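You operate a simulated robot arm through the tools that you are given. There is no shell and no other tool.

You run a simulated robot arm. Do the job below in one go: nothing can be reset, and whatever is moved stays where it is left.

## Task
Put things in order on the packing table. At the end: the white bobbin from the packing table is on the silver steel plate; the white carton from the packing table stands on top of the yellow can (marked "WAX"); the yellow rubber block and the brown wax bar on the packing table have changed places; whatever was shut is shut again. Leave all else as you found it, and nothing knocked over.

Only the result counts: the job must be done as asked and must still hold three seconds after the hand-in. Knocking over, shifting, dropping, spilling or breaking anything else fails it.

## Robot
A 6-joint arm with a two-finger parallel gripper, fixed in place. Base frame: the origin is on the floor under the middle of its stand, x ahead of it, y to its left, z up; the work surface is at about z = 84. Units: cm, degrees, N and s.
With the tool pointing down near the work surface it reaches from about 34 to 76 cm from the base axis. Its first joint turns from -66.0 to 66.0 degrees. Payload 2.45 kg.
The tool frame sits at the grasp point between the pads (the TCP): z along the fingers, y along the line on which they close. The tips reach 2.4 cm beyond it. Largest opening 6.8 cm; finger width 1.7, thickness 1; the body of the gripper, 4 by 7 cm, starts 4.1 cm behind the TCP.
Orientation is that of the tool frame in the base frame, as a unit quaternion [w, x, y, z]. With the fingers straight down and closing along the base's y, the tool's x points along the base's -x, its y along +y and its z along -z.

## Interface
- The arm moves only by the tool servo_tool. Its argument "series" is a list of rows, each an object of numbers (a shift or turn left out is 0, a gripper value left out holds the last): "dx", "dy", "dz": the shift along the base's x, y, z in cm; "ax", "ay", "az": the turn, a rotation vector about the base's x, y, z in degrees; "gripper": the closure in counts, from 0 (fully open) to 255 (shut). In form: [{"dx": .., "dy": .., "dz": .., "ax": .., "ay": .., "az": .., "gripper": ..}, ...]. A call has 1 to 20 rows; each row is the pose to reach, as a shift and turn from the pose commanded when the call began. Rows are played at 5 a second. More than 5 cm and 8.6 degrees between two rows, or a gripper value outside its range, and nothing of the call is played. Where a pose cannot be reached the arm comes as near as it can. A force on the tool above 40 N (or 10 N above the force at the start of the call, whichever is more), or a blocked arm, ends the call early, and 0.2 s more pass. Each finger travels about 10.8 cm/s and halts on what it meets, pressing with about 32 N; the grip force reading is that of the motor and also rises with nothing between the fingers. The clock runs only during rows and for 0.2 s after the last one: add rows that repeat a pose to give the fingers time. It gives the time, the measured TCP pose, the force on the tool (base axes), the opening and the grip force at its end, in the units of the frame above (readings bear some noise), with the torque about the TCP (base axes, N m) and any sound that the robot's microphone picked up.
- Cameras (640 x 400 px; columns grow to the right, rows downward): "scene" is fixed at [17.01, 41.33, 146.76]; the picture's right is [-0.75, -0.66, 0.00], its down [-0.36, 0.41, -0.84] and it looks along [0.55, -0.63, -0.55] (base axes); focal length 368 px, centre (320, 200). "wrist" rides on the gripper at [8.4, 1.1, -7.5] in the tool frame; the picture's right is [-0.13, 0.99, 0.00], its down [-0.60, -0.08, -0.79] and it looks along [-0.79, -0.10, 0.61] (tool axes); focal length 251 px, centre (320, 200). There is no depth. A picture from a camera that has moved, and an enlarged one, comes with that camera's place and axes in the base frame and with its lens.
- snapshot(camera): a new picture of that camera. The clock stands still meanwhile.
- enlarge(camera, box): a new picture of the part [left, top, right, bottom] of that camera's present view, enlarged. The clock stands still meanwhile.
- finish_job(): hands the job in; it is judged then, once.

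Nothing tells you positions but the pictures and the camera data. Unless the task says otherwise, let go and move clear before handing in.

The tools are called after ">>>" as name(argument=value, ...) on one line, values as JSON. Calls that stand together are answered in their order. servo_tool: Moves the arm, as the interface text tells. Its arguments: {"type":"object","properties":{"series":{"type":"array","items":{"type":"object","properties":{"dx":{"type":"number"},"dy":{"type":"number"},"dz":{"type":"number"},"ax":{"type":"number"},"ay":{"type":"number"},"az":{"type":"number"},"gripper":{"type":"number"}}}}},"required":["series"]} The other tools are called the same way: snapshot (camera) takes a picture; enlarge (camera, box) takes an enlarged picture of a part of a camera's view; finish_job () hands the job in.

At the start:

```text
clock: 0.0
tcp_pos: [36.69, -21.79, 123.58]
tcp_rot: [0.0, 0.0, 1.0, -0.001]
ft_force: [0.1, -0.5, -1.2]
ft_torque: [-0.01, 0.0, -0.02]
width: 6.82
gripper_force: 0.1
```

scene: 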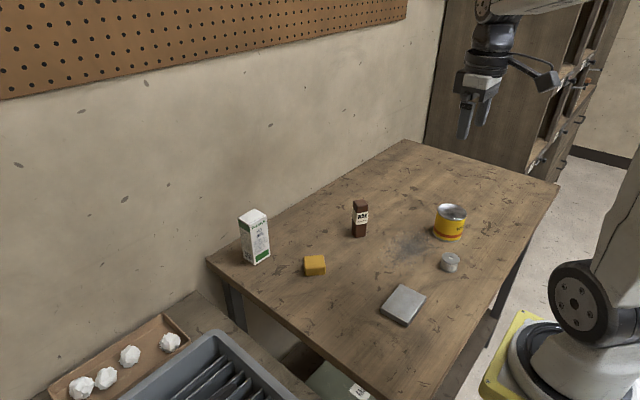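
wrist: 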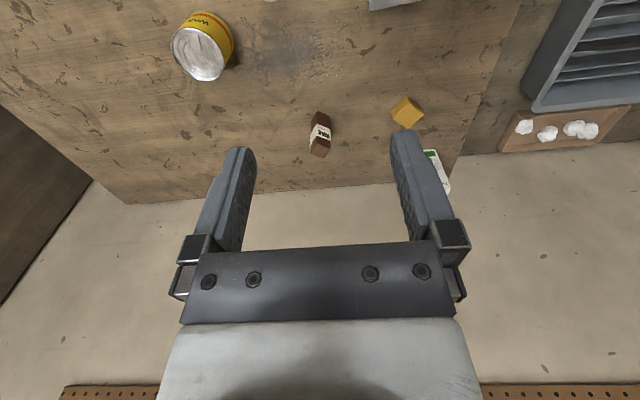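

I see the packing table with the white carton, yellow block, brown wax bar, yellow can, white bobbin and steel plate. I'll take closer pictures first to work out the positions.

>>> enlarge(camera="scene", box=[220, 180, 380, 280])

>>> enlarge(camera="scene", box=[360, 190, 520, 290])

>>> enlarge(camera="scene", box=[340, 250, 500, 350])

>>> enlarge(camera="wrist", box=[160, 0, 480, 200])

```text
4.00 times, centred on (300, 230) of scene
camera zoom: at [17.01, 41.33, 146.76], right [-0.75, -0.66, 0.0], down [-0.36, 0.41, -0.84], along [0.55, -0.63, -0.55], focal length 1472 px, centre (400, 80)
```

zoom: 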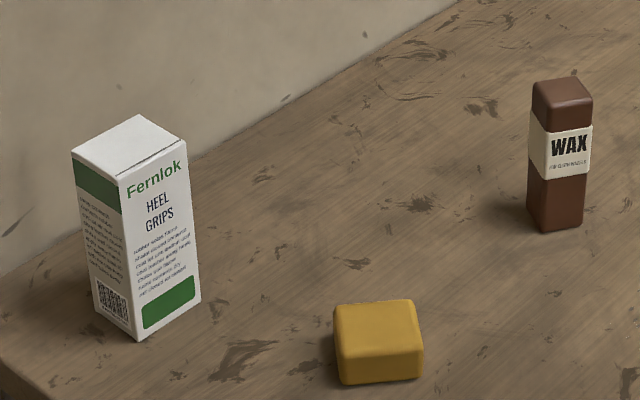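

```text
4.00 times, centred on (440, 240) of scene
camera zoom: at [17.01, 41.33, 146.76], right [-0.75, -0.66, 0.0], down [-0.36, 0.41, -0.84], along [0.55, -0.63, -0.55], focal length 1472 px, centre (-160, 40)
```

zoom: 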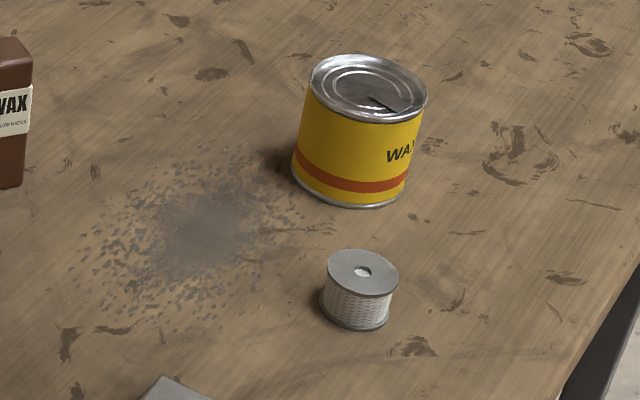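

```text
4.00 times, centred on (420, 300) of scene
camera zoom: at [17.01, 41.33, 146.76], right [-0.75, -0.66, 0.0], down [-0.36, 0.41, -0.84], along [0.55, -0.63, -0.55], focal length 1472 px, centre (-80, -200)
```

zoom: 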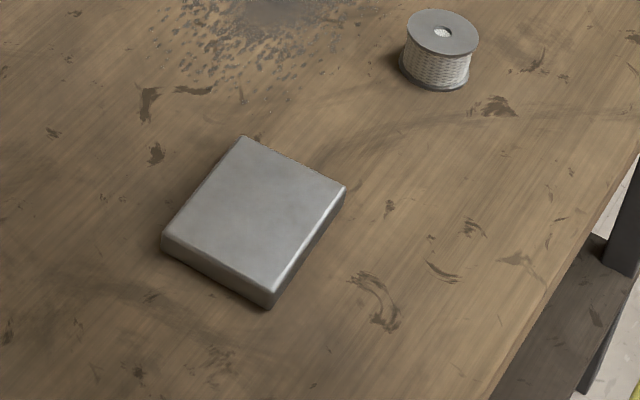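

```text
2.00 times, centred on (320, 100) of wrist
camera zoom: at [28.25, -20.7, 130.93], right [0.13, 0.99, 0.0], down [0.6, -0.08, 0.79], along [0.79, -0.1, -0.61], focal length 503 px, centre (320, 400)
```

zoom: 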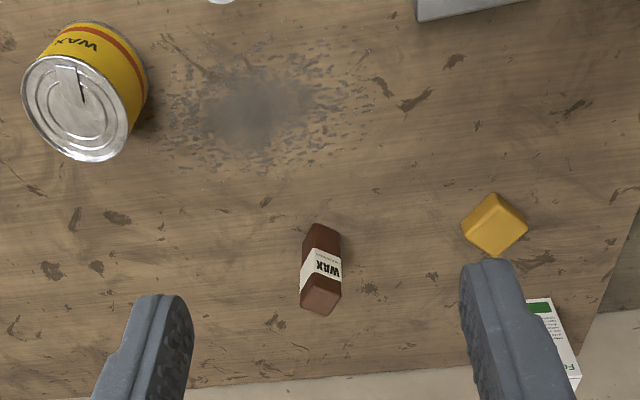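

Estimated positions, with the table at z≈84:

| Object | x, y (cm) | Notes |
|---|---|---|
| Bobbin | (37.1, -29) | 4.4 diameter, 3 high |
| Plate | (39, -10.8) | top at z≈85.5 |
| Can | (43, -40.5) | top at z≈91.6 |
| Carton | (75.3, -0.8) | 12 tall |
| Block | (61.1, -6.7) | |
| Wax bar | (61.2, -24.9) | standing |

I'll move above the bobbin to refine its position.

>>> servo_tool(series=[{"dx": 0, "dy": -1, "dz": -4}, {"dx": 0, "dy": -3, "dz": -8}, {"dx": 0.2, "dy": -4.5, "dz": -12}, {"dx": 0.3, "dy": -6, "dz": -16}, {"dx": 0.4, "dy": -7.2, "dz": -20}, {"dx": 0.4, "dy": -7.2, "dz": -20}, {"dx": 0.4, "dy": -7.2, "dz": -20}])

>>> snapshot(camera="wrist")

>>> snapshot(camera="scene")

```text
clock: 1.6
tcp_pos: [37.14, -29.14, 103.48]
tcp_rot: [0.0, 0.0, 1.0, 0.0]
ft_force: [-0.6, -0.2, 0.2]
ft_torque: [0.01, 0.01, 0.0]
width: 6.83
gripper_force: 0.0
```

```text
taken
camera wrist: at [28.6, -27.89, 110.88], right [0.13, 0.99, 0.0], down [0.6, -0.08, 0.79], along [0.79, -0.1, -0.61], focal length 251 px, centre (320, 200)
```

wrist: 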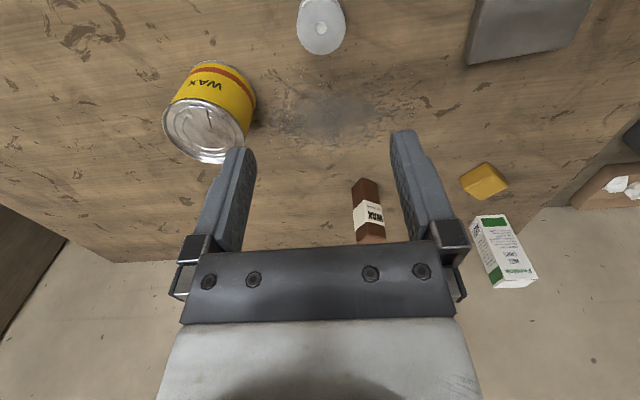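

```text
taken
```

scene: 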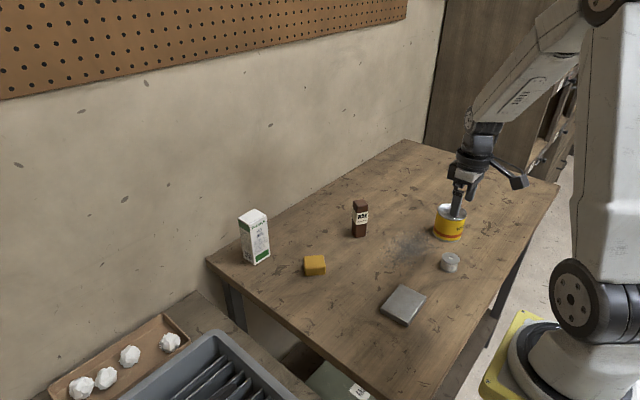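

The wrist view puts the bobbin near (36.4, -28.8), slightly off the scene estimate. I'll go lower and refine it.

>>> servo_tool(series=[{"dx": -0.2, "dy": 0.1, "dz": -3}, {"dx": -0.4, "dy": 0.2, "dz": -6}, {"dx": -0.5, "dy": 0.2, "dz": -9}, {"dx": -0.5, "dy": 0.2, "dz": -10}, {"dx": -0.5, "dy": 0.2, "dz": -10}])

>>> enlarge(camera="wrist", box=[160, 0, 480, 200])

```text
clock: 2.8
tcp_pos: [36.61, -28.92, 93.46]
tcp_rot: [0.0, 0.0, 1.0, 0.0]
ft_force: [-0.3, 0.1, 0.3]
ft_torque: [0.02, 0.02, -0.01]
width: 6.78
gripper_force: 0.1
```

```text
2.00 times, centred on (320, 100) of wrist
camera zoom: at [28.2, -27.61, 100.8], right [0.13, 0.99, 0.0], down [0.6, -0.08, 0.79], along [0.79, -0.1, -0.61], focal length 503 px, centre (320, 400)
```

zoom: 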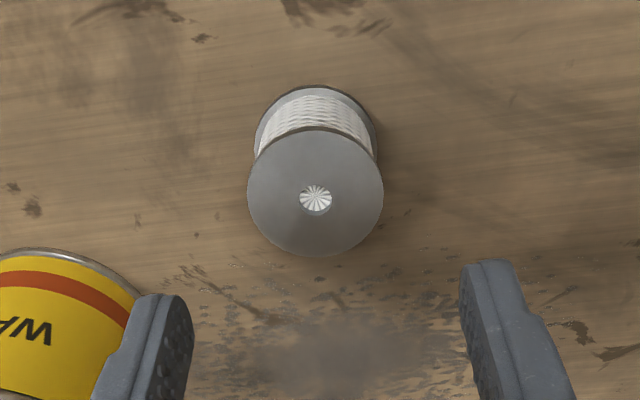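

The bobbin centre is at about (36.26, -28.8), roughly 0.35 cm nearer the base than the TCP. I'll descend and grip it.

>>> servo_tool(series=[{"dx": -0.34, "dy": -0.09, "dz": -2, "gripper": 0}, {"dx": -0.34, "dy": -0.09, "dz": -4}, {"dx": -0.34, "dy": -0.09, "dz": -5.5}, {"dx": -0.34, "dy": -0.09, "dz": -6.5}, {"dx": -0.34, "dy": -0.09, "dz": -6.5}, {"dx": -0.34, "dy": -0.09, "dz": -6.5}])

>>> enlarge(camera="wrist", box=[160, 50, 480, 250])

>>> enlarge(camera="scene", box=[360, 190, 520, 290])

```text
clock: 4.2
tcp_pos: [36.36, -29.1, 87.15]
tcp_rot: [0.0, -0.001, 1.0, 0.001]
ft_force: [-0.9, -0.4, -0.3]
ft_torque: [0.04, -0.01, 0.03]
width: 6.78
gripper_force: 0.0
```

```text
2.00 times, centred on (320, 150) of wrist
camera zoom: at [27.86, -27.75, 94.47], right [0.13, 0.99, 0.0], down [0.6, -0.08, 0.79], along [0.79, -0.1, -0.61], focal length 503 px, centre (320, 300)
```

zoom: 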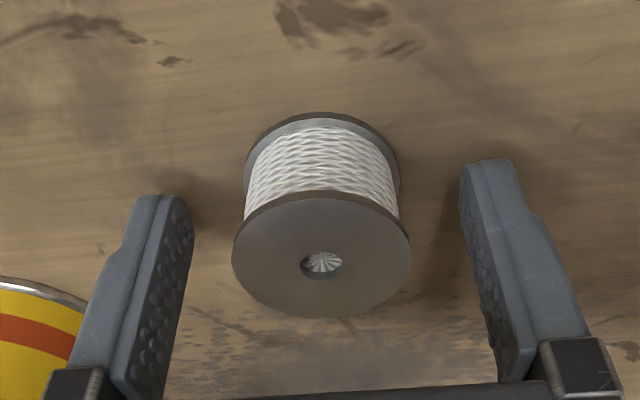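

```text
4.00 times, centred on (440, 240) of scene
camera zoom: at [17.01, 41.33, 146.76], right [-0.75, -0.66, 0.0], down [-0.36, 0.41, -0.84], along [0.55, -0.63, -0.55], focal length 1472 px, centre (-160, 40)
```

zoom: 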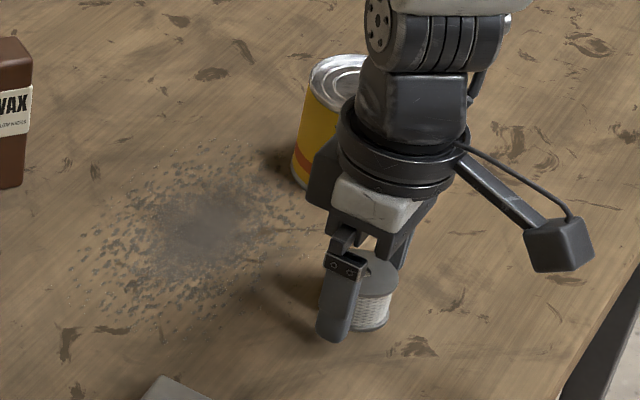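

The bobbin sits centred between the pads, so I'll close the gripper.

>>> servo_tool(series=[{"gripper": 90}, {"gripper": 150}, {"gripper": 200}, {"gripper": 200}, {"gripper": 200}])

>>> enlarge(camera="wrist", box=[160, 50, 480, 250])

```text
clock: 5.4
tcp_pos: [36.36, -28.96, 87.17]
tcp_rot: [0.0, -0.001, 1.0, 0.0]
ft_force: [0.1, 0.9, 0.1]
ft_torque: [-0.01, 0.02, 0.0]
width: 3.93
gripper_force: 32.4
```

```text
2.00 times, centred on (320, 150) of wrist
camera zoom: at [27.85, -27.74, 94.48], right [0.13, 0.99, 0.0], down [0.6, -0.08, 0.79], along [0.79, -0.1, -0.61], focal length 503 px, centre (320, 300)
```

zoom: 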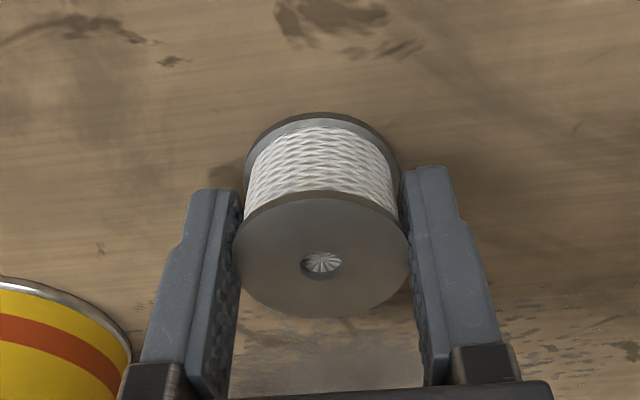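

The grip holds at 3.93 cm. I'll lift and carry the bobbin over toward the plate.

>>> servo_tool(series=[{"dz": 1}, {"dz": 3}, {"dz": 6}, {"dz": 9}, {"dz": 10, "dy": 3, "dx": 0.4}, {"dz": 10, "dy": 7, "dx": 1}, {"dz": 10, "dy": 11, "dx": 1.6}, {"dz": 10, "dy": 15, "dx": 2.2}, {"dz": 10, "dy": 17.5, "dx": 2.6}, {"dz": 10, "dy": 18, "dx": 2.7}, {"dz": 10, "dy": 18, "dx": 2.7}, {"dz": 10, "dy": 18, "dx": 2.7}])

>>> snapshot(camera="wrist")

>>> enlarge(camera="scene", box=[320, 200, 520, 325])

```text
clock: 8.0
tcp_pos: [39.06, -10.97, 97.17]
tcp_rot: [0.0, -0.001, 1.0, 0.0]
ft_force: [0.6, 0.6, 0.2]
ft_torque: [-0.02, 0.01, -0.01]
width: 1.46
gripper_force: 0.1
```

```text
taken
camera wrist: at [30.58, -9.7, 104.43], right [0.13, 0.99, 0.0], down [0.6, -0.08, 0.79], along [0.79, -0.1, -0.61], focal length 251 px, centre (320, 200)
```

wrist: 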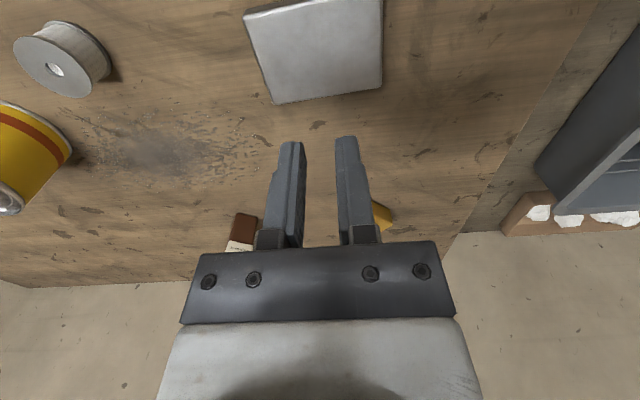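

```text
3.20 times, centred on (420, 262) of scene
camera zoom: at [17.01, 41.33, 146.76], right [-0.75, -0.66, 0.0], down [-0.36, 0.41, -0.84], along [0.55, -0.63, -0.55], focal length 1178 px, centre (0, 0)
```

zoom: 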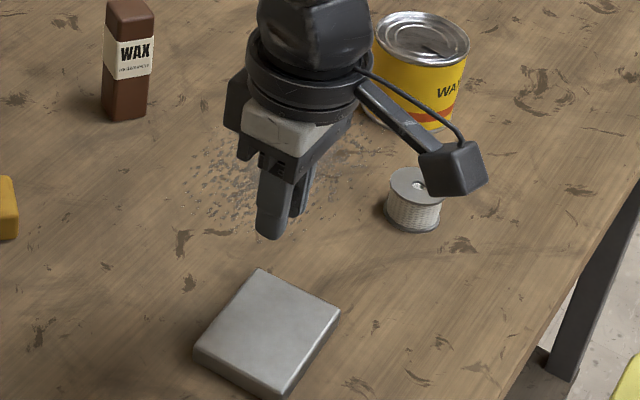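

The bobbin slipped out and still stands where it was. I'll go back over it with the gripper open, check its position, and grip it lower.

>>> servo_tool(series=[{"dy": -3, "dx": -0.4, "gripper": 0}, {"dy": -7, "dx": -1}, {"dy": -11, "dx": -1.6}, {"dy": -15, "dx": -2.2}, {"dy": -17.5, "dx": -2.6}, {"dy": -17.9, "dx": -2.7, "dz": -2}, {"dy": -17.9, "dx": -2.7, "dz": -4}, {"dy": -17.9, "dx": -2.7, "dz": -4}, {"dy": -17.9, "dx": -2.7, "dz": -4}])

>>> enlarge(camera="wrist", box=[160, 0, 480, 200])

>>> enlarge(camera="scene", box=[360, 190, 520, 290])

```text
clock: 10.0
tcp_pos: [36.16, -28.98, 92.95]
tcp_rot: [0.0, -0.001, 1.0, 0.0]
ft_force: [0.0, -0.3, 0.0]
ft_torque: [0.01, 0.01, -0.01]
width: 6.79
gripper_force: 0.1
```

```text
2.00 times, centred on (320, 100) of wrist
camera zoom: at [27.73, -27.73, 100.32], right [0.13, 0.99, 0.0], down [0.6, -0.08, 0.79], along [0.79, -0.1, -0.61], focal length 503 px, centre (320, 400)
```

zoom: 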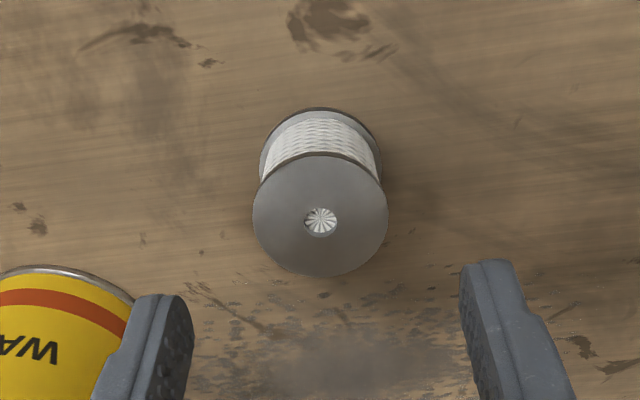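

```text
4.00 times, centred on (440, 240) of scene
camera zoom: at [17.01, 41.33, 146.76], right [-0.75, -0.66, 0.0], down [-0.36, 0.41, -0.84], along [0.55, -0.63, -0.55], focal length 1472 px, centre (-160, 40)
```

zoom: 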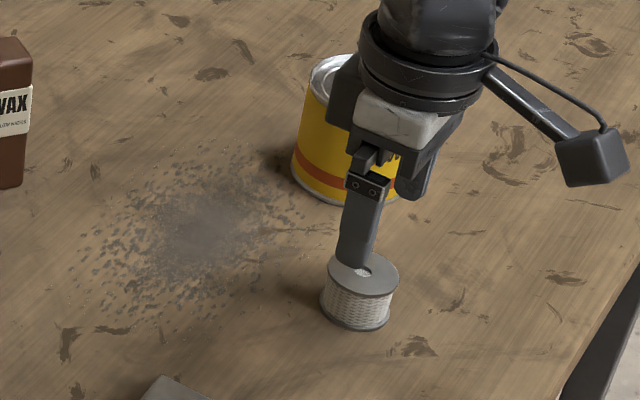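

The bobbin is still centred at about (36.3, -28.84). I'll descend a little deeper and close fully.

>>> servo_tool(series=[{"dx": 0.17, "dz": -2}, {"dx": 0.17, "dz": -4}, {"dx": 0.17, "dz": -5.3}, {"dx": 0.17, "dz": -5.9}, {"dx": 0.17, "dz": -6.25}, {"dx": 0.17, "dz": -6.25}])

>>> servo_tool(series=[{"gripper": 120}, {"gripper": 255}, {"gripper": 255}, {"gripper": 255}, {"gripper": 255}, {"gripper": 255}])

>>> servo_tool(series=[{"dz": 0.1}, {"dz": 0.2}, {"dz": 0.3}, {"dz": 0.4}, {"dz": 0.5}, {"dz": 0.5}])

>>> enlarge(camera="wrist", box=[160, 50, 480, 250])

>>> enlarge(camera="scene", box=[400, 215, 480, 265])

```text
clock: 11.4
tcp_pos: [36.51, -28.98, 86.83]
tcp_rot: [0.0, 0.0, 1.0, 0.001]
ft_force: [0.0, 0.5, -0.6]
ft_torque: [-0.01, -0.02, 0.01]
width: 6.8
gripper_force: 0.1
```

```text
clock: 12.8
tcp_pos: [36.49, -28.92, 86.9]
tcp_rot: [0.0, -0.001, 1.0, 0.0]
ft_force: [-0.3, -0.3, -0.6]
ft_torque: [0.01, -0.02, 0.01]
width: 3.95
gripper_force: 32.2
```

```text
clock: 14.2
tcp_pos: [36.48, -29.0, 87.32]
tcp_rot: [0.0, -0.001, 1.0, 0.0]
ft_force: [0.4, 0.4, 0.1]
ft_torque: [-0.01, 0.0, 0.03]
width: 3.95
gripper_force: 32.1
```

```text
2.00 times, centred on (320, 150) of wrist
camera zoom: at [27.97, -27.71, 94.71], right [0.13, 0.99, 0.0], down [0.6, -0.08, 0.79], along [0.79, -0.1, -0.61], focal length 503 px, centre (320, 300)
```

zoom: 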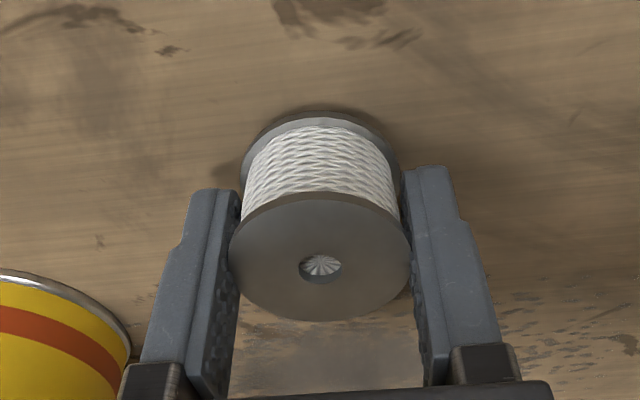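

```text
8.00 times, centred on (440, 240) of scene
camera zoom: at [17.01, 41.33, 146.76], right [-0.75, -0.66, 0.0], down [-0.36, 0.41, -0.84], along [0.55, -0.63, -0.55], focal length 2944 px, centre (-640, -120)
```

zoom: 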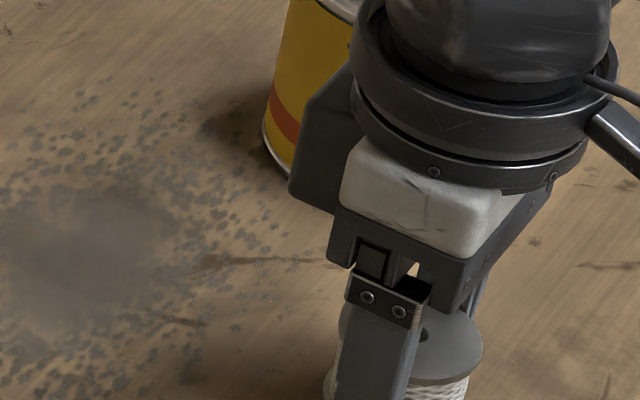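

It lifted with the fingers this time. I'll raise it slowly and keep an eye on the grip width.

>>> servo_tool(series=[{"dz": 0.2}, {"dz": 0.5}, {"dz": 0.9}, {"dz": 1.3}, {"dz": 1.7}, {"dz": 2.0}, {"dz": 2.0}])

>>> enlarge(camera="wrist", box=[160, 50, 480, 250])

```text
clock: 15.8
tcp_pos: [36.46, -28.89, 89.4]
tcp_rot: [0.0, -0.001, 1.0, 0.001]
ft_force: [-0.6, 0.2, -1.1]
ft_torque: [0.0, -0.04, -0.01]
width: 3.92
gripper_force: 32.1
```

```text
2.00 times, centred on (320, 150) of wrist
camera zoom: at [28.01, -27.61, 96.74], right [0.13, 0.99, 0.0], down [0.6, -0.08, 0.79], along [0.79, -0.1, -0.61], focal length 503 px, centre (320, 300)
```

zoom: 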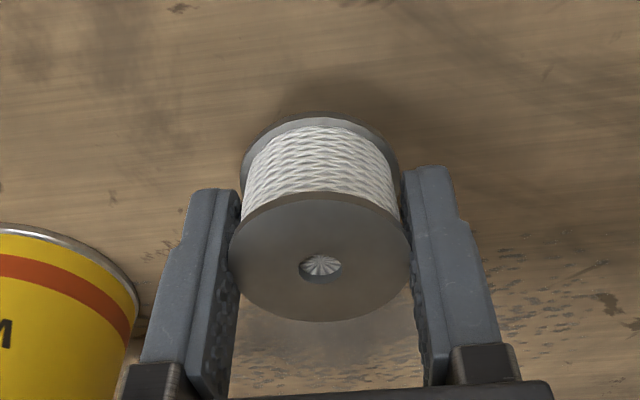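

>>> servo_tool(series=[{"dz": 0.3}, {"dz": 0.8}, {"dz": 1.3}, {"dz": 1.7}, {"dz": 2.0}, {"dz": 2.0, "dy": 0.3}, {"dz": 2.0, "dy": 0.9, "dx": 0.1}, {"dz": 2.0, "dy": 1.8, "dx": 0.2}, {"dz": 2.0, "dy": 2.8, "dx": 0.4}, {"dz": 2.0, "dy": 3.8, "dx": 0.6}, {"dz": 2.0, "dy": 4.6, "dx": 0.7}, {"dz": 2.0, "dy": 5.0, "dx": 0.7}, {"dz": 2.0, "dy": 5.0, "dx": 0.7}])

>>> enlarge(camera="wrist", box=[160, 50, 480, 250])

```text
clock: 18.6
tcp_pos: [37.12, -23.98, 91.3]
tcp_rot: [0.001, -0.002, 1.0, 0.001]
ft_force: [0.0, -0.7, 0.1]
ft_torque: [0.01, 0.02, -0.01]
width: 3.94
gripper_force: 32.0
```

```text
2.00 times, centred on (320, 150) of wrist
camera zoom: at [28.68, -22.64, 98.67], right [0.13, 0.99, 0.0], down [0.6, -0.08, 0.79], along [0.79, -0.1, -0.61], focal length 503 px, centre (320, 300)
```

zoom: 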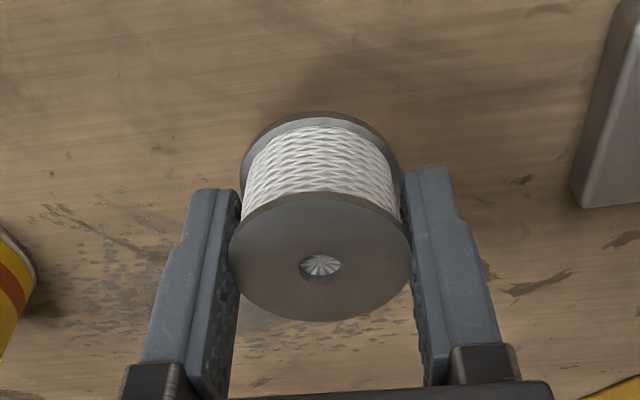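

The grip is stable. I'll continue to above the plate centre at about (38.4, -10.7).

>>> servo_tool(series=[{"dy": 0.3}, {"dy": 1.0, "dx": 0.1}, {"dy": 2.0, "dx": 0.2}, {"dy": 3.2, "dx": 0.3}, {"dy": 4.4, "dx": 0.4}, {"dy": 5.6, "dx": 0.5}, {"dy": 6.8, "dx": 0.6}, {"dy": 8.0, "dx": 0.8}, {"dy": 9.2, "dx": 0.9}, {"dy": 10.4, "dx": 1.0}, {"dy": 11.6, "dx": 1.2}, {"dy": 12.4, "dx": 1.3}, {"dy": 12.9, "dx": 1.3}, {"dy": 13.05, "dx": 1.3}, {"dy": 13.05, "dx": 1.3}, {"dy": 13.05, "dx": 1.3}])

>>> snapshot(camera="wrist")

>>> enlarge(camera="scene", box=[340, 240, 500, 340])

```text
clock: 22.0
tcp_pos: [38.5, -10.87, 91.28]
tcp_rot: [0.0, -0.001, 1.0, 0.0]
ft_force: [0.0, 0.0, -0.5]
ft_torque: [0.02, 0.01, 0.0]
width: 3.91
gripper_force: 31.5
```

```text
taken
camera wrist: at [30.07, -9.62, 98.68], right [0.13, 0.99, 0.0], down [0.6, -0.08, 0.79], along [0.79, -0.1, -0.61], focal length 251 px, centre (320, 200)
```

wrist: 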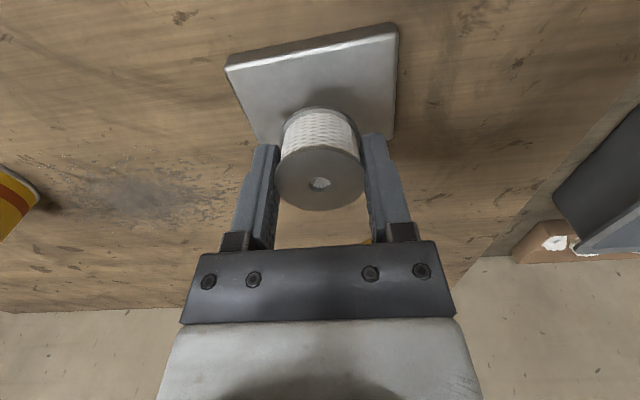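

```text
4.00 times, centred on (420, 290) of scene
camera zoom: at [17.01, 41.33, 146.76], right [-0.75, -0.66, 0.0], down [-0.36, 0.41, -0.84], along [0.55, -0.63, -0.55], focal length 1472 px, centre (-80, -160)
```

zoom: 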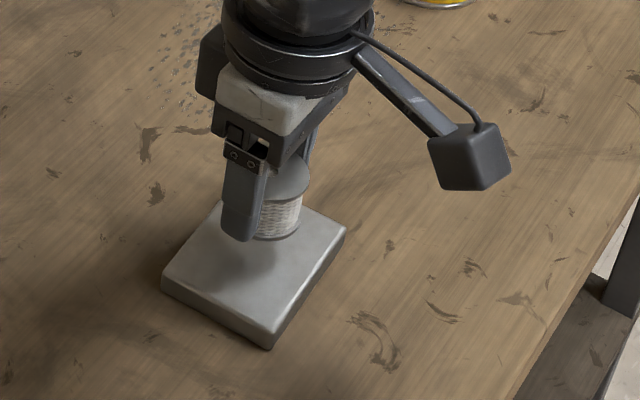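

The bobbin is centred over the plate. I'll lower it slowly until I feel contact.

>>> servo_tool(series=[{"dz": -0.5}, {"dz": -1.0}, {"dz": -1.5}, {"dz": -2.0}, {"dz": -2.3}, {"dz": -2.5}, {"dz": -2.6}, {"dz": -2.7}, {"dz": -2.7}])

>>> enlarge(camera="scene", box=[380, 260, 460, 310])

>>> enlarge(camera="wrist", box=[160, 20, 480, 220])

```text
clock: 24.0
tcp_pos: [38.39, -10.88, 88.54]
tcp_rot: [0.0, 0.0, 1.0, 0.0]
ft_force: [-0.1, -0.3, -1.5]
ft_torque: [0.01, 0.01, 0.02]
width: 3.91
gripper_force: 32.5
```

```text
8.00 times, centred on (420, 285) of scene
camera zoom: at [17.01, 41.33, 146.76], right [-0.75, -0.66, 0.0], down [-0.36, 0.41, -0.84], along [0.55, -0.63, -0.55], focal length 2944 px, centre (-480, -480)
```

zoom: 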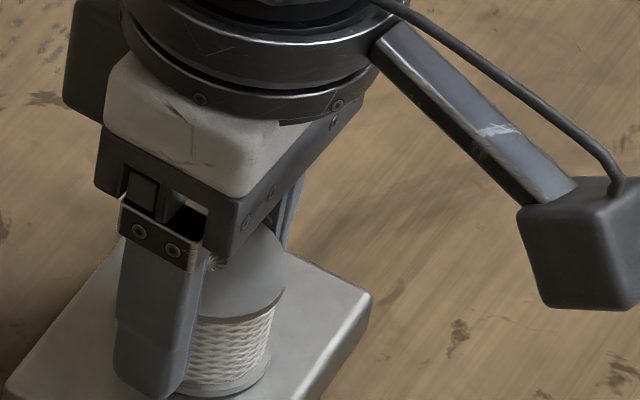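

```text
2.00 times, centred on (320, 120) of wrist
camera zoom: at [29.96, -9.61, 95.97], right [0.13, 0.99, 0.0], down [0.6, -0.08, 0.79], along [0.79, -0.1, -0.61], focal length 503 px, centre (320, 360)
```

zoom: 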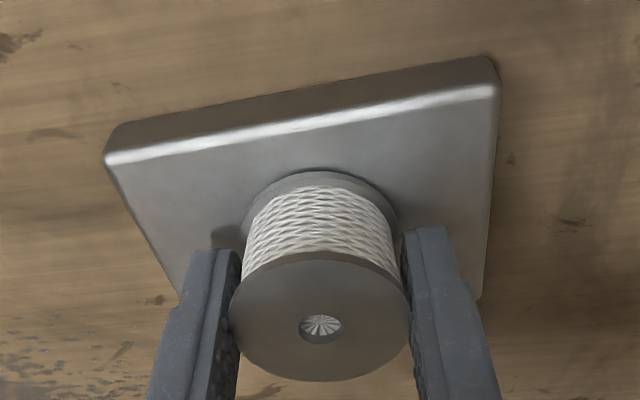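

>>> servo_tool(series=[{"dz": -0.1}, {"dz": -0.15}, {"dz": -0.2}, {"dz": -0.25}, {"dz": -0.25}])

>>> enlarge(camera="wrist", box=[160, 20, 480, 220])

```text
clock: 25.2
tcp_pos: [38.63, -10.91, 88.29]
tcp_rot: [0.002, 0.0, 1.0, -0.002]
ft_force: [0.2, 1.8, 23.6]
ft_torque: [0.07, 0.01, 0.02]
width: 3.94
gripper_force: 32.5
```

```text
2.00 times, centred on (320, 120) of wrist
camera zoom: at [30.0, -9.63, 95.69], right [0.13, 0.99, 0.0], down [0.6, -0.08, 0.79], along [0.79, -0.1, -0.61], focal length 503 px, centre (320, 360)
```

zoom: 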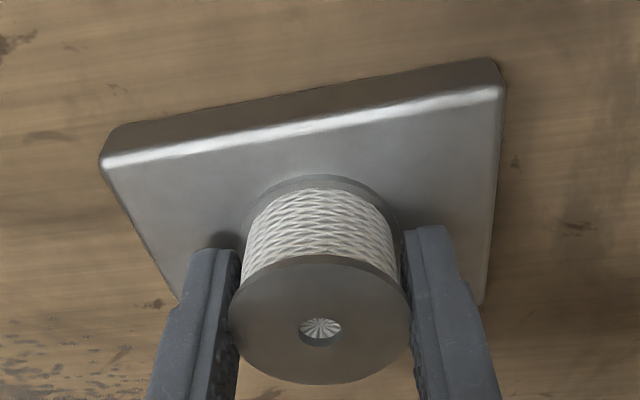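

Contact is made at 23 N. I'll ease up slightly and open the gripper.

>>> servo_tool(series=[{"dz": 0.12}, {"dz": 0.12}, {"dz": 0.12, "gripper": 120}, {"dz": 0.12, "gripper": 90}, {"dz": 0.12, "gripper": 0}, {"dz": 0.12, "gripper": 0}, {"dz": 0.12, "gripper": 0}])

>>> enlarge(camera="wrist", box=[160, 20, 480, 220])

```text
clock: 26.8
tcp_pos: [38.45, -10.84, 88.49]
tcp_rot: [0.0, -0.001, 1.0, 0.0]
ft_force: [0.1, -0.2, 1.0]
ft_torque: [0.0, 0.03, -0.01]
width: 6.81
gripper_force: 0.1
```

```text
2.00 times, centred on (320, 120) of wrist
camera zoom: at [30.01, -9.66, 95.8], right [0.13, 0.99, 0.0], down [0.6, -0.08, 0.79], along [0.79, -0.1, -0.61], focal length 503 px, centre (320, 360)
```

zoom: 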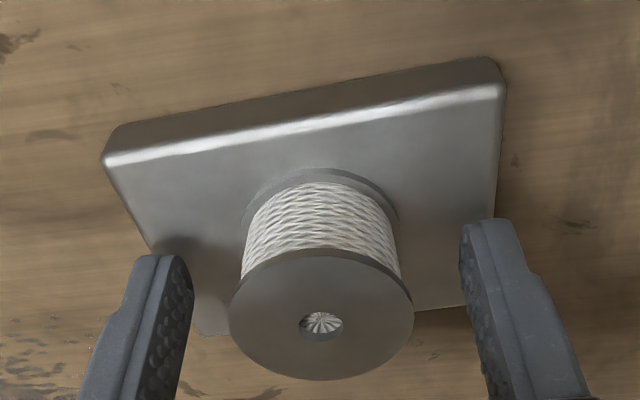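

The bobbin rests on the plate. I'll rise clear and move to look at the block, wax bar and carton.

>>> servo_tool(series=[{"dz": 1}, {"dz": 3}, {"dz": 6}, {"dz": 9.5}, {"dz": 13.5, "dx": 0}, {"dz": 16, "dx": 3, "dy": 0}, {"dz": 17, "dx": 7, "dy": 0}, {"dz": 17, "dx": 10, "dy": 2}, {"dz": 17, "dx": 12, "dy": 3}, {"dz": 17, "dx": 12, "dy": 3}, {"dz": 17, "dx": 12, "dy": 3}])

>>> snapshot(camera="wrist")

>>> enlarge(camera="scene", box=[340, 200, 500, 340])

```text
clock: 29.2
tcp_pos: [50.4, -8.04, 105.42]
tcp_rot: [0.0, -0.002, 1.0, 0.0]
ft_force: [0.1, -0.5, 0.0]
ft_torque: [-0.02, -0.02, 0.01]
width: 6.8
gripper_force: 0.0
```

```text
taken
camera wrist: at [41.93, -6.74, 112.76], right [0.13, 0.99, 0.0], down [0.6, -0.08, 0.79], along [0.79, -0.1, -0.61], focal length 251 px, centre (320, 200)
```

wrist: 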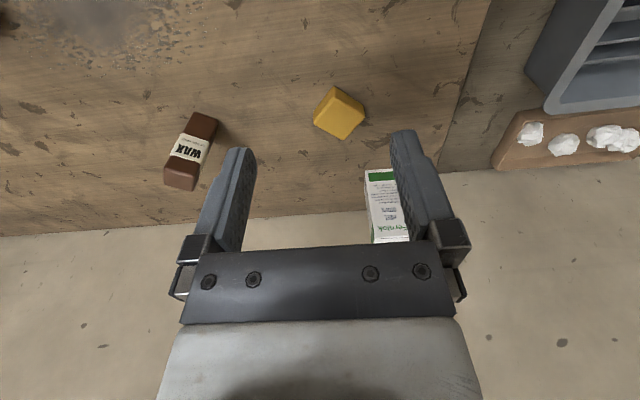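

```text
2.86 times, centred on (420, 270) of scene
camera zoom: at [17.01, 41.33, 146.76], right [-0.75, -0.66, 0.0], down [-0.36, 0.41, -0.84], along [0.55, -0.63, -0.55], focal length 1052 px, centre (34, 0)
```

zoom: 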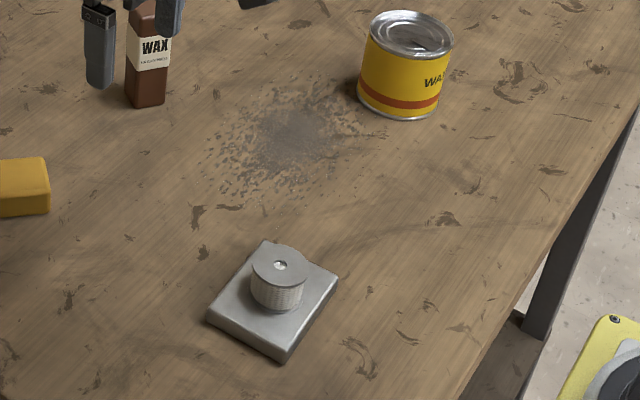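

>>> enlarge(camera="wrist", box=[280, 50, 440, 150])

>>> enlarge(camera="wrist", box=[120, 100, 280, 200])

>>> enlarge(camera="wrist", box=[320, 150, 480, 250])

```text
4.00 times, centred on (360, 100) of wrist
camera zoom: at [41.93, -6.74, 112.76], right [0.13, 0.99, 0.0], down [0.6, -0.08, 0.79], along [0.79, -0.1, -0.61], focal length 1006 px, centre (160, 600)
```

zoom: 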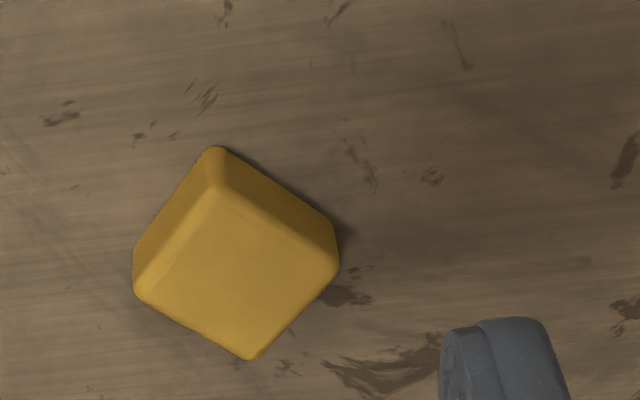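

```text
4.00 times, centred on (200, 150) of wrist
camera zoom: at [41.93, -6.74, 112.76], right [0.13, 0.99, 0.0], down [0.6, -0.08, 0.79], along [0.79, -0.1, -0.61], focal length 1006 px, centre (800, 400)
```

zoom: 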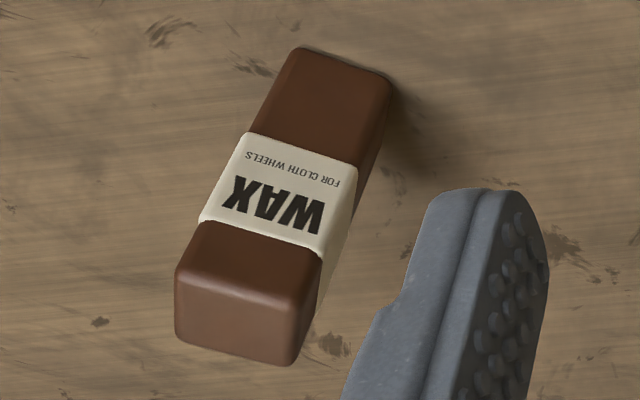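

```text
4.00 times, centred on (400, 200) of wrist
camera zoom: at [41.93, -6.74, 112.76], right [0.13, 0.99, 0.0], down [0.6, -0.08, 0.79], along [0.79, -0.1, -0.61], focal length 1006 px, centre (0, 200)
```

zoom: 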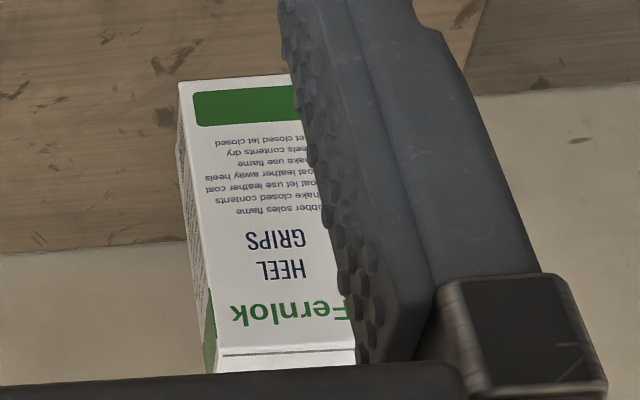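

The bobbin stands on the plate.

- Block: about (60.2, -6.9), yaw about 48°.
- Wax bar: about (60.5, -24.95), yaw about 57°, 10 tall.

The carton is next, so I'll move closer to view it.

>>> servo_tool(series=[{"dx": 3, "dy": 1.5, "dz": 1}, {"dx": 6, "dy": 3, "dz": 2}, {"dx": 9, "dy": 4.5, "dz": 3}, {"dx": 12, "dy": 6, "dz": 4}, {"dx": 15, "dy": 7.2, "dz": 4}, {"dx": 15, "dy": 7.2, "dz": 4}, {"dx": 15, "dy": 7.2, "dz": 4}])

>>> snapshot(camera="wrist")

>>> enlarge(camera="wrist", box=[240, 50, 400, 150])

>>> enlarge(camera="wrist", box=[240, 140, 400, 240])

```text
clock: 30.8
tcp_pos: [65.53, -0.57, 109.34]
tcp_rot: [-0.001, 0.0, 1.0, 0.0]
ft_force: [-0.4, 0.7, -0.3]
ft_torque: [-0.03, 0.0, -0.01]
width: 6.8
gripper_force: 0.0
```

```text
taken
camera wrist: at [57.11, 0.73, 116.76], right [0.13, 0.99, 0.0], down [0.6, -0.08, 0.79], along [0.79, -0.1, -0.61], focal length 251 px, centre (320, 200)
```

wrist: 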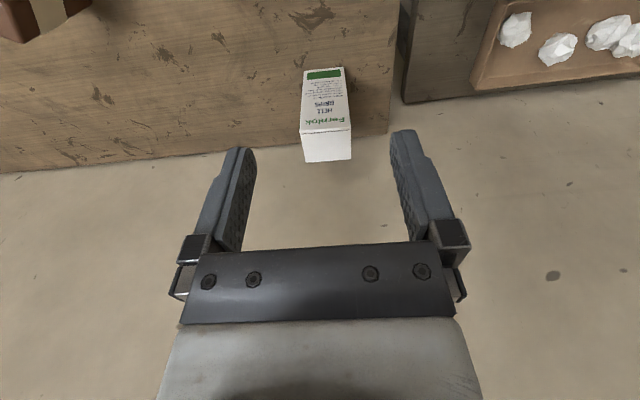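

```text
4.00 times, centred on (320, 100) of wrist
camera zoom: at [57.11, 0.73, 116.76], right [0.13, 0.99, 0.0], down [0.6, -0.08, 0.79], along [0.79, -0.1, -0.61], focal length 1006 px, centre (320, 600)
```

zoom: 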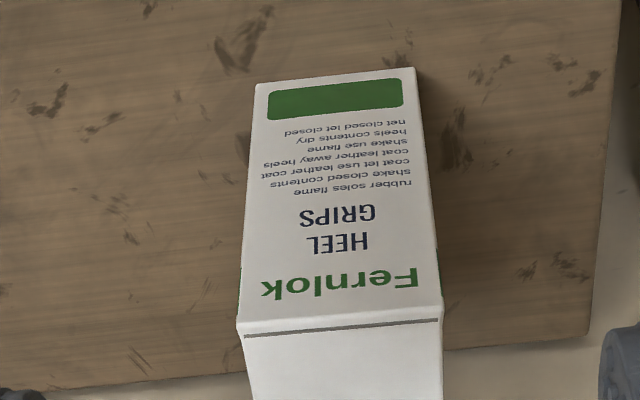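

```text
4.00 times, centred on (320, 190) of wrist
camera zoom: at [57.11, 0.73, 116.76], right [0.13, 0.99, 0.0], down [0.6, -0.08, 0.79], along [0.79, -0.1, -0.61], focal length 1006 px, centre (320, 240)
```

zoom: 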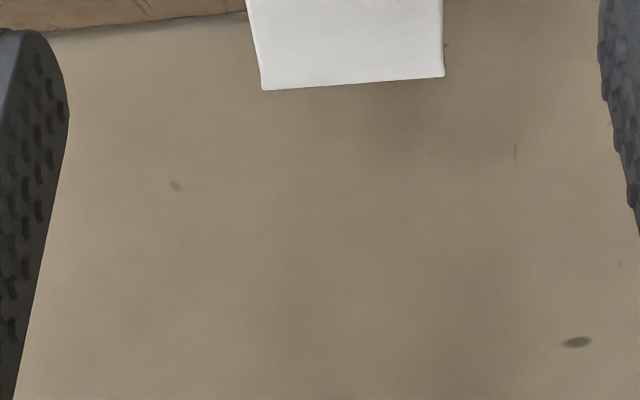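

Carton centre is (74.5, -0.87), top z≈96.3, footprint 4.3×5.06, yaw about -2°. I'll move above it and then descend partway.

>>> servo_tool(series=[{"dx": 3, "dy": -0.2, "dz": -1.5, "az": -0.6}, {"dx": 6, "dy": -0.4, "dz": -3, "az": -1.2}, {"dx": 8.96, "dy": -0.5, "dz": -4.5, "az": -1.8}, {"dx": 8.96, "dy": -0.5, "dz": -7, "az": -1.8}, {"dx": 8.96, "dy": -0.5, "dz": -9, "az": -1.8}, {"dx": 8.96, "dy": -0.5, "dz": -9, "az": -1.8}, {"dx": 8.96, "dy": -0.5, "dz": -9, "az": -1.8}])

>>> snapshot(camera="wrist")

>>> snapshot(camera="scene")

```text
clock: 32.4
tcp_pos: [74.45, -1.2, 100.53]
tcp_rot: [0.0, 0.016, 1.0, 0.0]
ft_force: [-0.6, -0.2, 0.5]
ft_torque: [-0.02, -0.04, 0.0]
width: 6.78
gripper_force: 0.0
```

```text
taken
camera wrist: at [66.0, 0.27, 107.8], right [0.16, 0.99, 0.0], down [0.6, -0.1, 0.79], along [0.78, -0.13, -0.61], focal length 251 px, centre (320, 200)
```

wrist: 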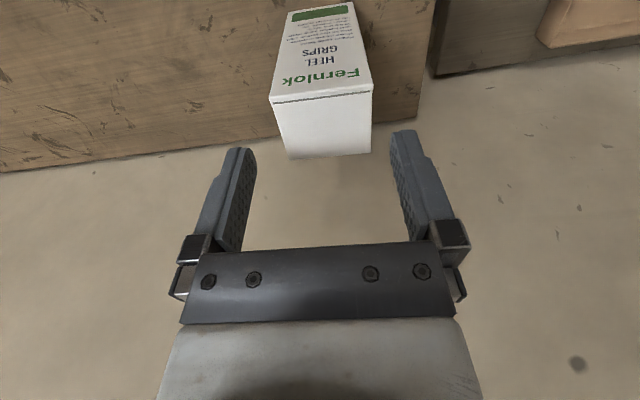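

```text
taken
```

scene: 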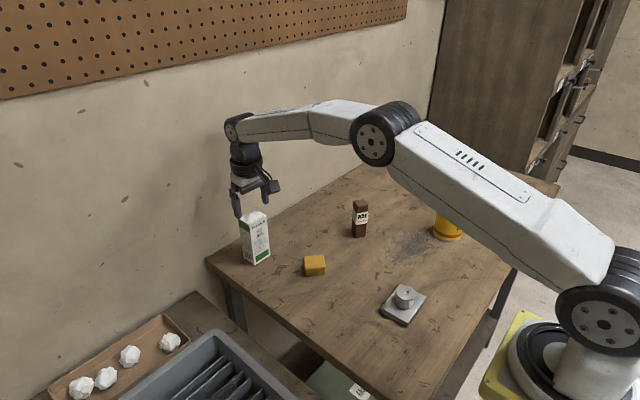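

Aligned to within about 0.2 cm. I'll descend around the carton's top part.

>>> servo_tool(series=[{"dx": 0.1, "dy": 0.2, "dz": -1.5}, {"dx": 0.1, "dy": 0.2, "dz": -3}, {"dx": 0.1, "dy": 0.2, "dz": -4.5}, {"dx": 0.1, "dy": 0.2, "dz": -6}, {"dx": 0.1, "dy": 0.2, "dz": -7.2}, {"dx": 0.1, "dy": 0.2, "dz": -7.2}, {"dx": 0.1, "dy": 0.2, "dz": -7.2}])

>>> snapshot(camera="wrist")

>>> enlarge(camera="scene", box=[200, 180, 320, 280])

```text
clock: 34.0
tcp_pos: [74.62, -0.87, 93.26]
tcp_rot: [0.0, 0.015, 1.0, 0.001]
ft_force: [0.3, 0.4, 0.8]
ft_torque: [0.04, -0.02, 0.0]
width: 6.8
gripper_force: 0.1
```

```text
taken
camera wrist: at [66.13, 0.64, 100.64], right [0.16, 0.99, 0.0], down [0.6, -0.1, 0.79], along [0.78, -0.13, -0.61], focal length 251 px, centre (320, 200)
```

wrist: 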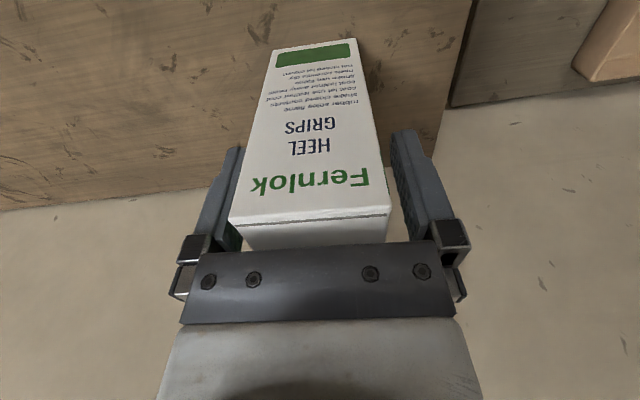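

```text
4.00 times, centred on (260, 230) of scene
camera zoom: at [17.01, 41.33, 146.76], right [-0.75, -0.66, 0.0], down [-0.36, 0.41, -0.84], along [0.55, -0.63, -0.55], focal length 1472 px, centre (560, 80)
```

zoom: 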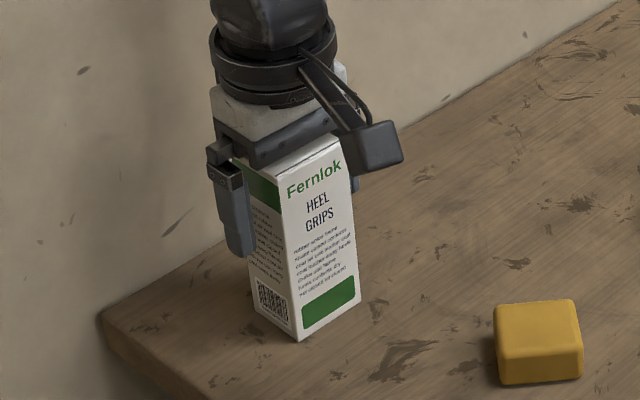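

The fingers straddle the carton, so I'll close and lift very slightly.

>>> servo_tool(series=[{"gripper": 40}, {"gripper": 60}, {"gripper": 100}, {"gripper": 255}, {"gripper": 255}, {"gripper": 255}])

>>> servo_tool(series=[{"dz": 0.1}, {"dz": 0.2}, {"dz": 0.3}, {"dz": 0.5}, {"dz": 0.7}, {"dz": 1.0}, {"dz": 1.0}])

>>> enlarge(camera="scene", box=[200, 180, 320, 280])

```text
clock: 35.4
tcp_pos: [74.51, -0.8, 93.25]
tcp_rot: [0.0, 0.015, 1.0, 0.0]
ft_force: [-0.3, -0.7, 0.1]
ft_torque: [-0.02, 0.01, 0.02]
width: 5.15
gripper_force: 32.0
```

```text
clock: 37.0
tcp_pos: [74.51, -0.87, 94.42]
tcp_rot: [0.0, 0.016, 1.0, 0.0]
ft_force: [-0.7, 0.7, -0.3]
ft_torque: [0.04, -0.02, -0.03]
width: 5.17
gripper_force: 32.3
```

```text
4.00 times, centred on (260, 230) of scene
camera zoom: at [17.01, 41.33, 146.76], right [-0.75, -0.66, 0.0], down [-0.36, 0.41, -0.84], along [0.55, -0.63, -0.55], focal length 1472 px, centre (560, 80)
```

zoom: 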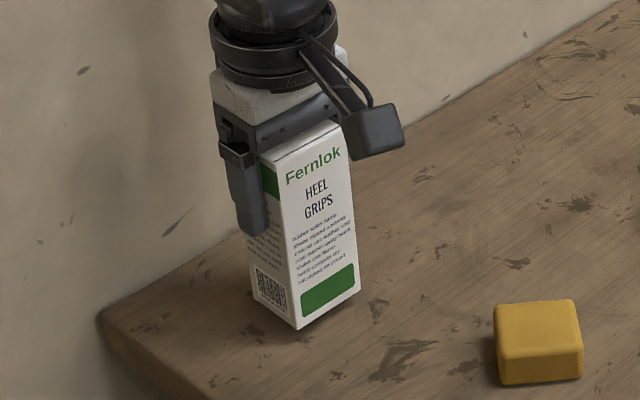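

The carton lifted cleanly. I'll raise it further while pulling inward, at a gentle speed.

>>> servo_tool(series=[{"dz": 0.4}, {"dz": 1.0}, {"dz": 1.8}, {"dz": 2.6}, {"dz": 3.4}, {"dz": 4.2, "dx": -0.4}, {"dz": 5.0, "dx": -1.2}, {"dz": 5.8, "dx": -2.2}, {"dz": 6.6, "dx": -3.4}, {"dz": 7.4, "dx": -4.8}, {"dz": 8.2, "dx": -6.2}, {"dz": 9.0, "dx": -7.6}, {"dz": 9.8, "dx": -8.8}, {"dz": 10.6, "dx": -9.8}, {"dz": 11.3, "dx": -10.5}, {"dz": 11.8, "dx": -10.8}, {"dz": 12, "dx": -11}, {"dz": 12, "dx": -11}])

>>> snapshot(camera="scene")

>>> snapshot(camera="wrist")

```text
clock: 40.8
tcp_pos: [63.64, -1.08, 106.26]
tcp_rot: [0.0, 0.015, 1.0, 0.001]
ft_force: [0.0, 0.2, -0.4]
ft_torque: [0.01, 0.0, 0.01]
width: 5.17
gripper_force: 31.6
```

```text
taken
```

scene: 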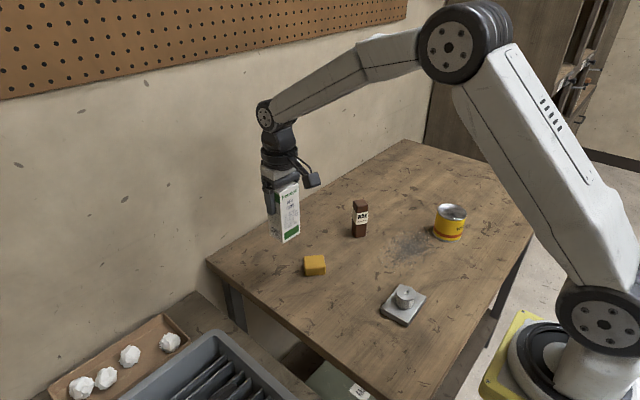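

```text
taken
camera wrist: at [55.12, 0.59, 113.62], right [0.16, 0.99, 0.0], down [0.6, -0.1, 0.79], along [0.78, -0.13, -0.61], focal length 251 px, centre (320, 200)
```

wrist: 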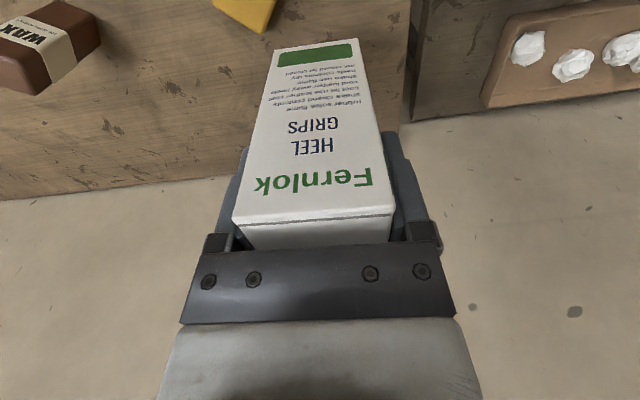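

The carton hangs straight. I'll move toward the can and stop short to refine its position.

>>> servo_tool(series=[{"dx": -0.3, "dy": -0.4}, {"dx": -1.0, "dy": -1.4}, {"dx": -2.2, "dy": -3.0}, {"dx": -3.6, "dy": -4.9}, {"dx": -5.1, "dy": -6.9}, {"dx": -6.6, "dy": -9.0}, {"dx": -8.1, "dy": -11.1}, {"dx": -9.6, "dy": -13.2}, {"dx": -11.1, "dy": -15.2}, {"dx": -12.6, "dy": -17.2}, {"dx": -14.1, "dy": -19.2}, {"dx": -15.6, "dy": -21.2}, {"dx": -17.1, "dy": -23.2}, {"dx": -18.5, "dy": -25.2}, {"dx": -19.8, "dy": -26.9}, {"dx": -20.8, "dy": -28.3}, {"dx": -21.4, "dy": -29.0}, {"dx": -21.5, "dy": -29.2}, {"dx": -21.5, "dy": -29.2}])

>>> snapshot(camera="wrist")

>>> snapshot(camera="scene")

```text
clock: 44.8
tcp_pos: [42.03, -30.15, 106.24]
tcp_rot: [0.0, 0.015, 1.0, 0.001]
ft_force: [0.0, -0.2, -0.2]
ft_torque: [0.01, -0.03, -0.01]
width: 5.13
gripper_force: 31.6
```

```text
taken
camera wrist: at [33.58, -28.71, 113.62], right [0.16, 0.99, 0.0], down [0.6, -0.1, 0.79], along [0.78, -0.13, -0.61], focal length 251 px, centre (320, 200)
```

wrist: 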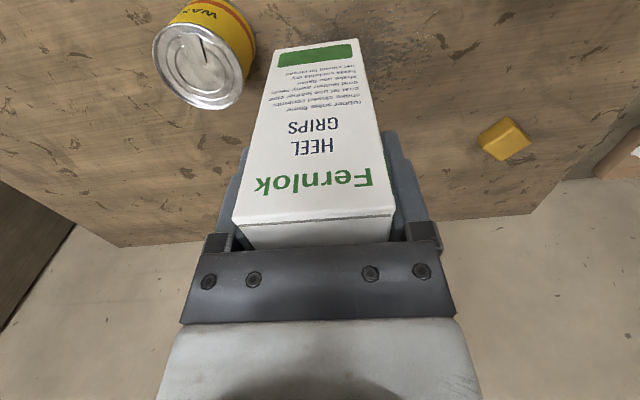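

```text
taken
```

scene: 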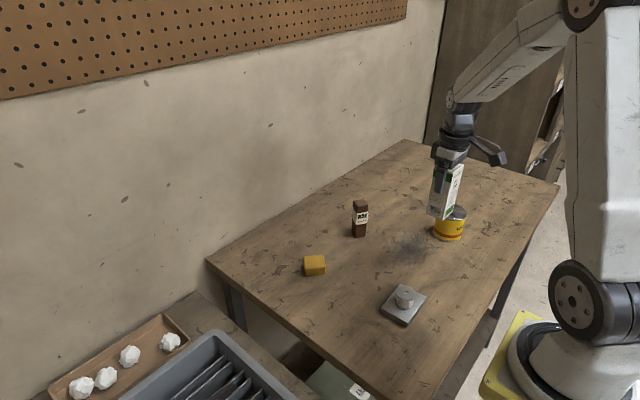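

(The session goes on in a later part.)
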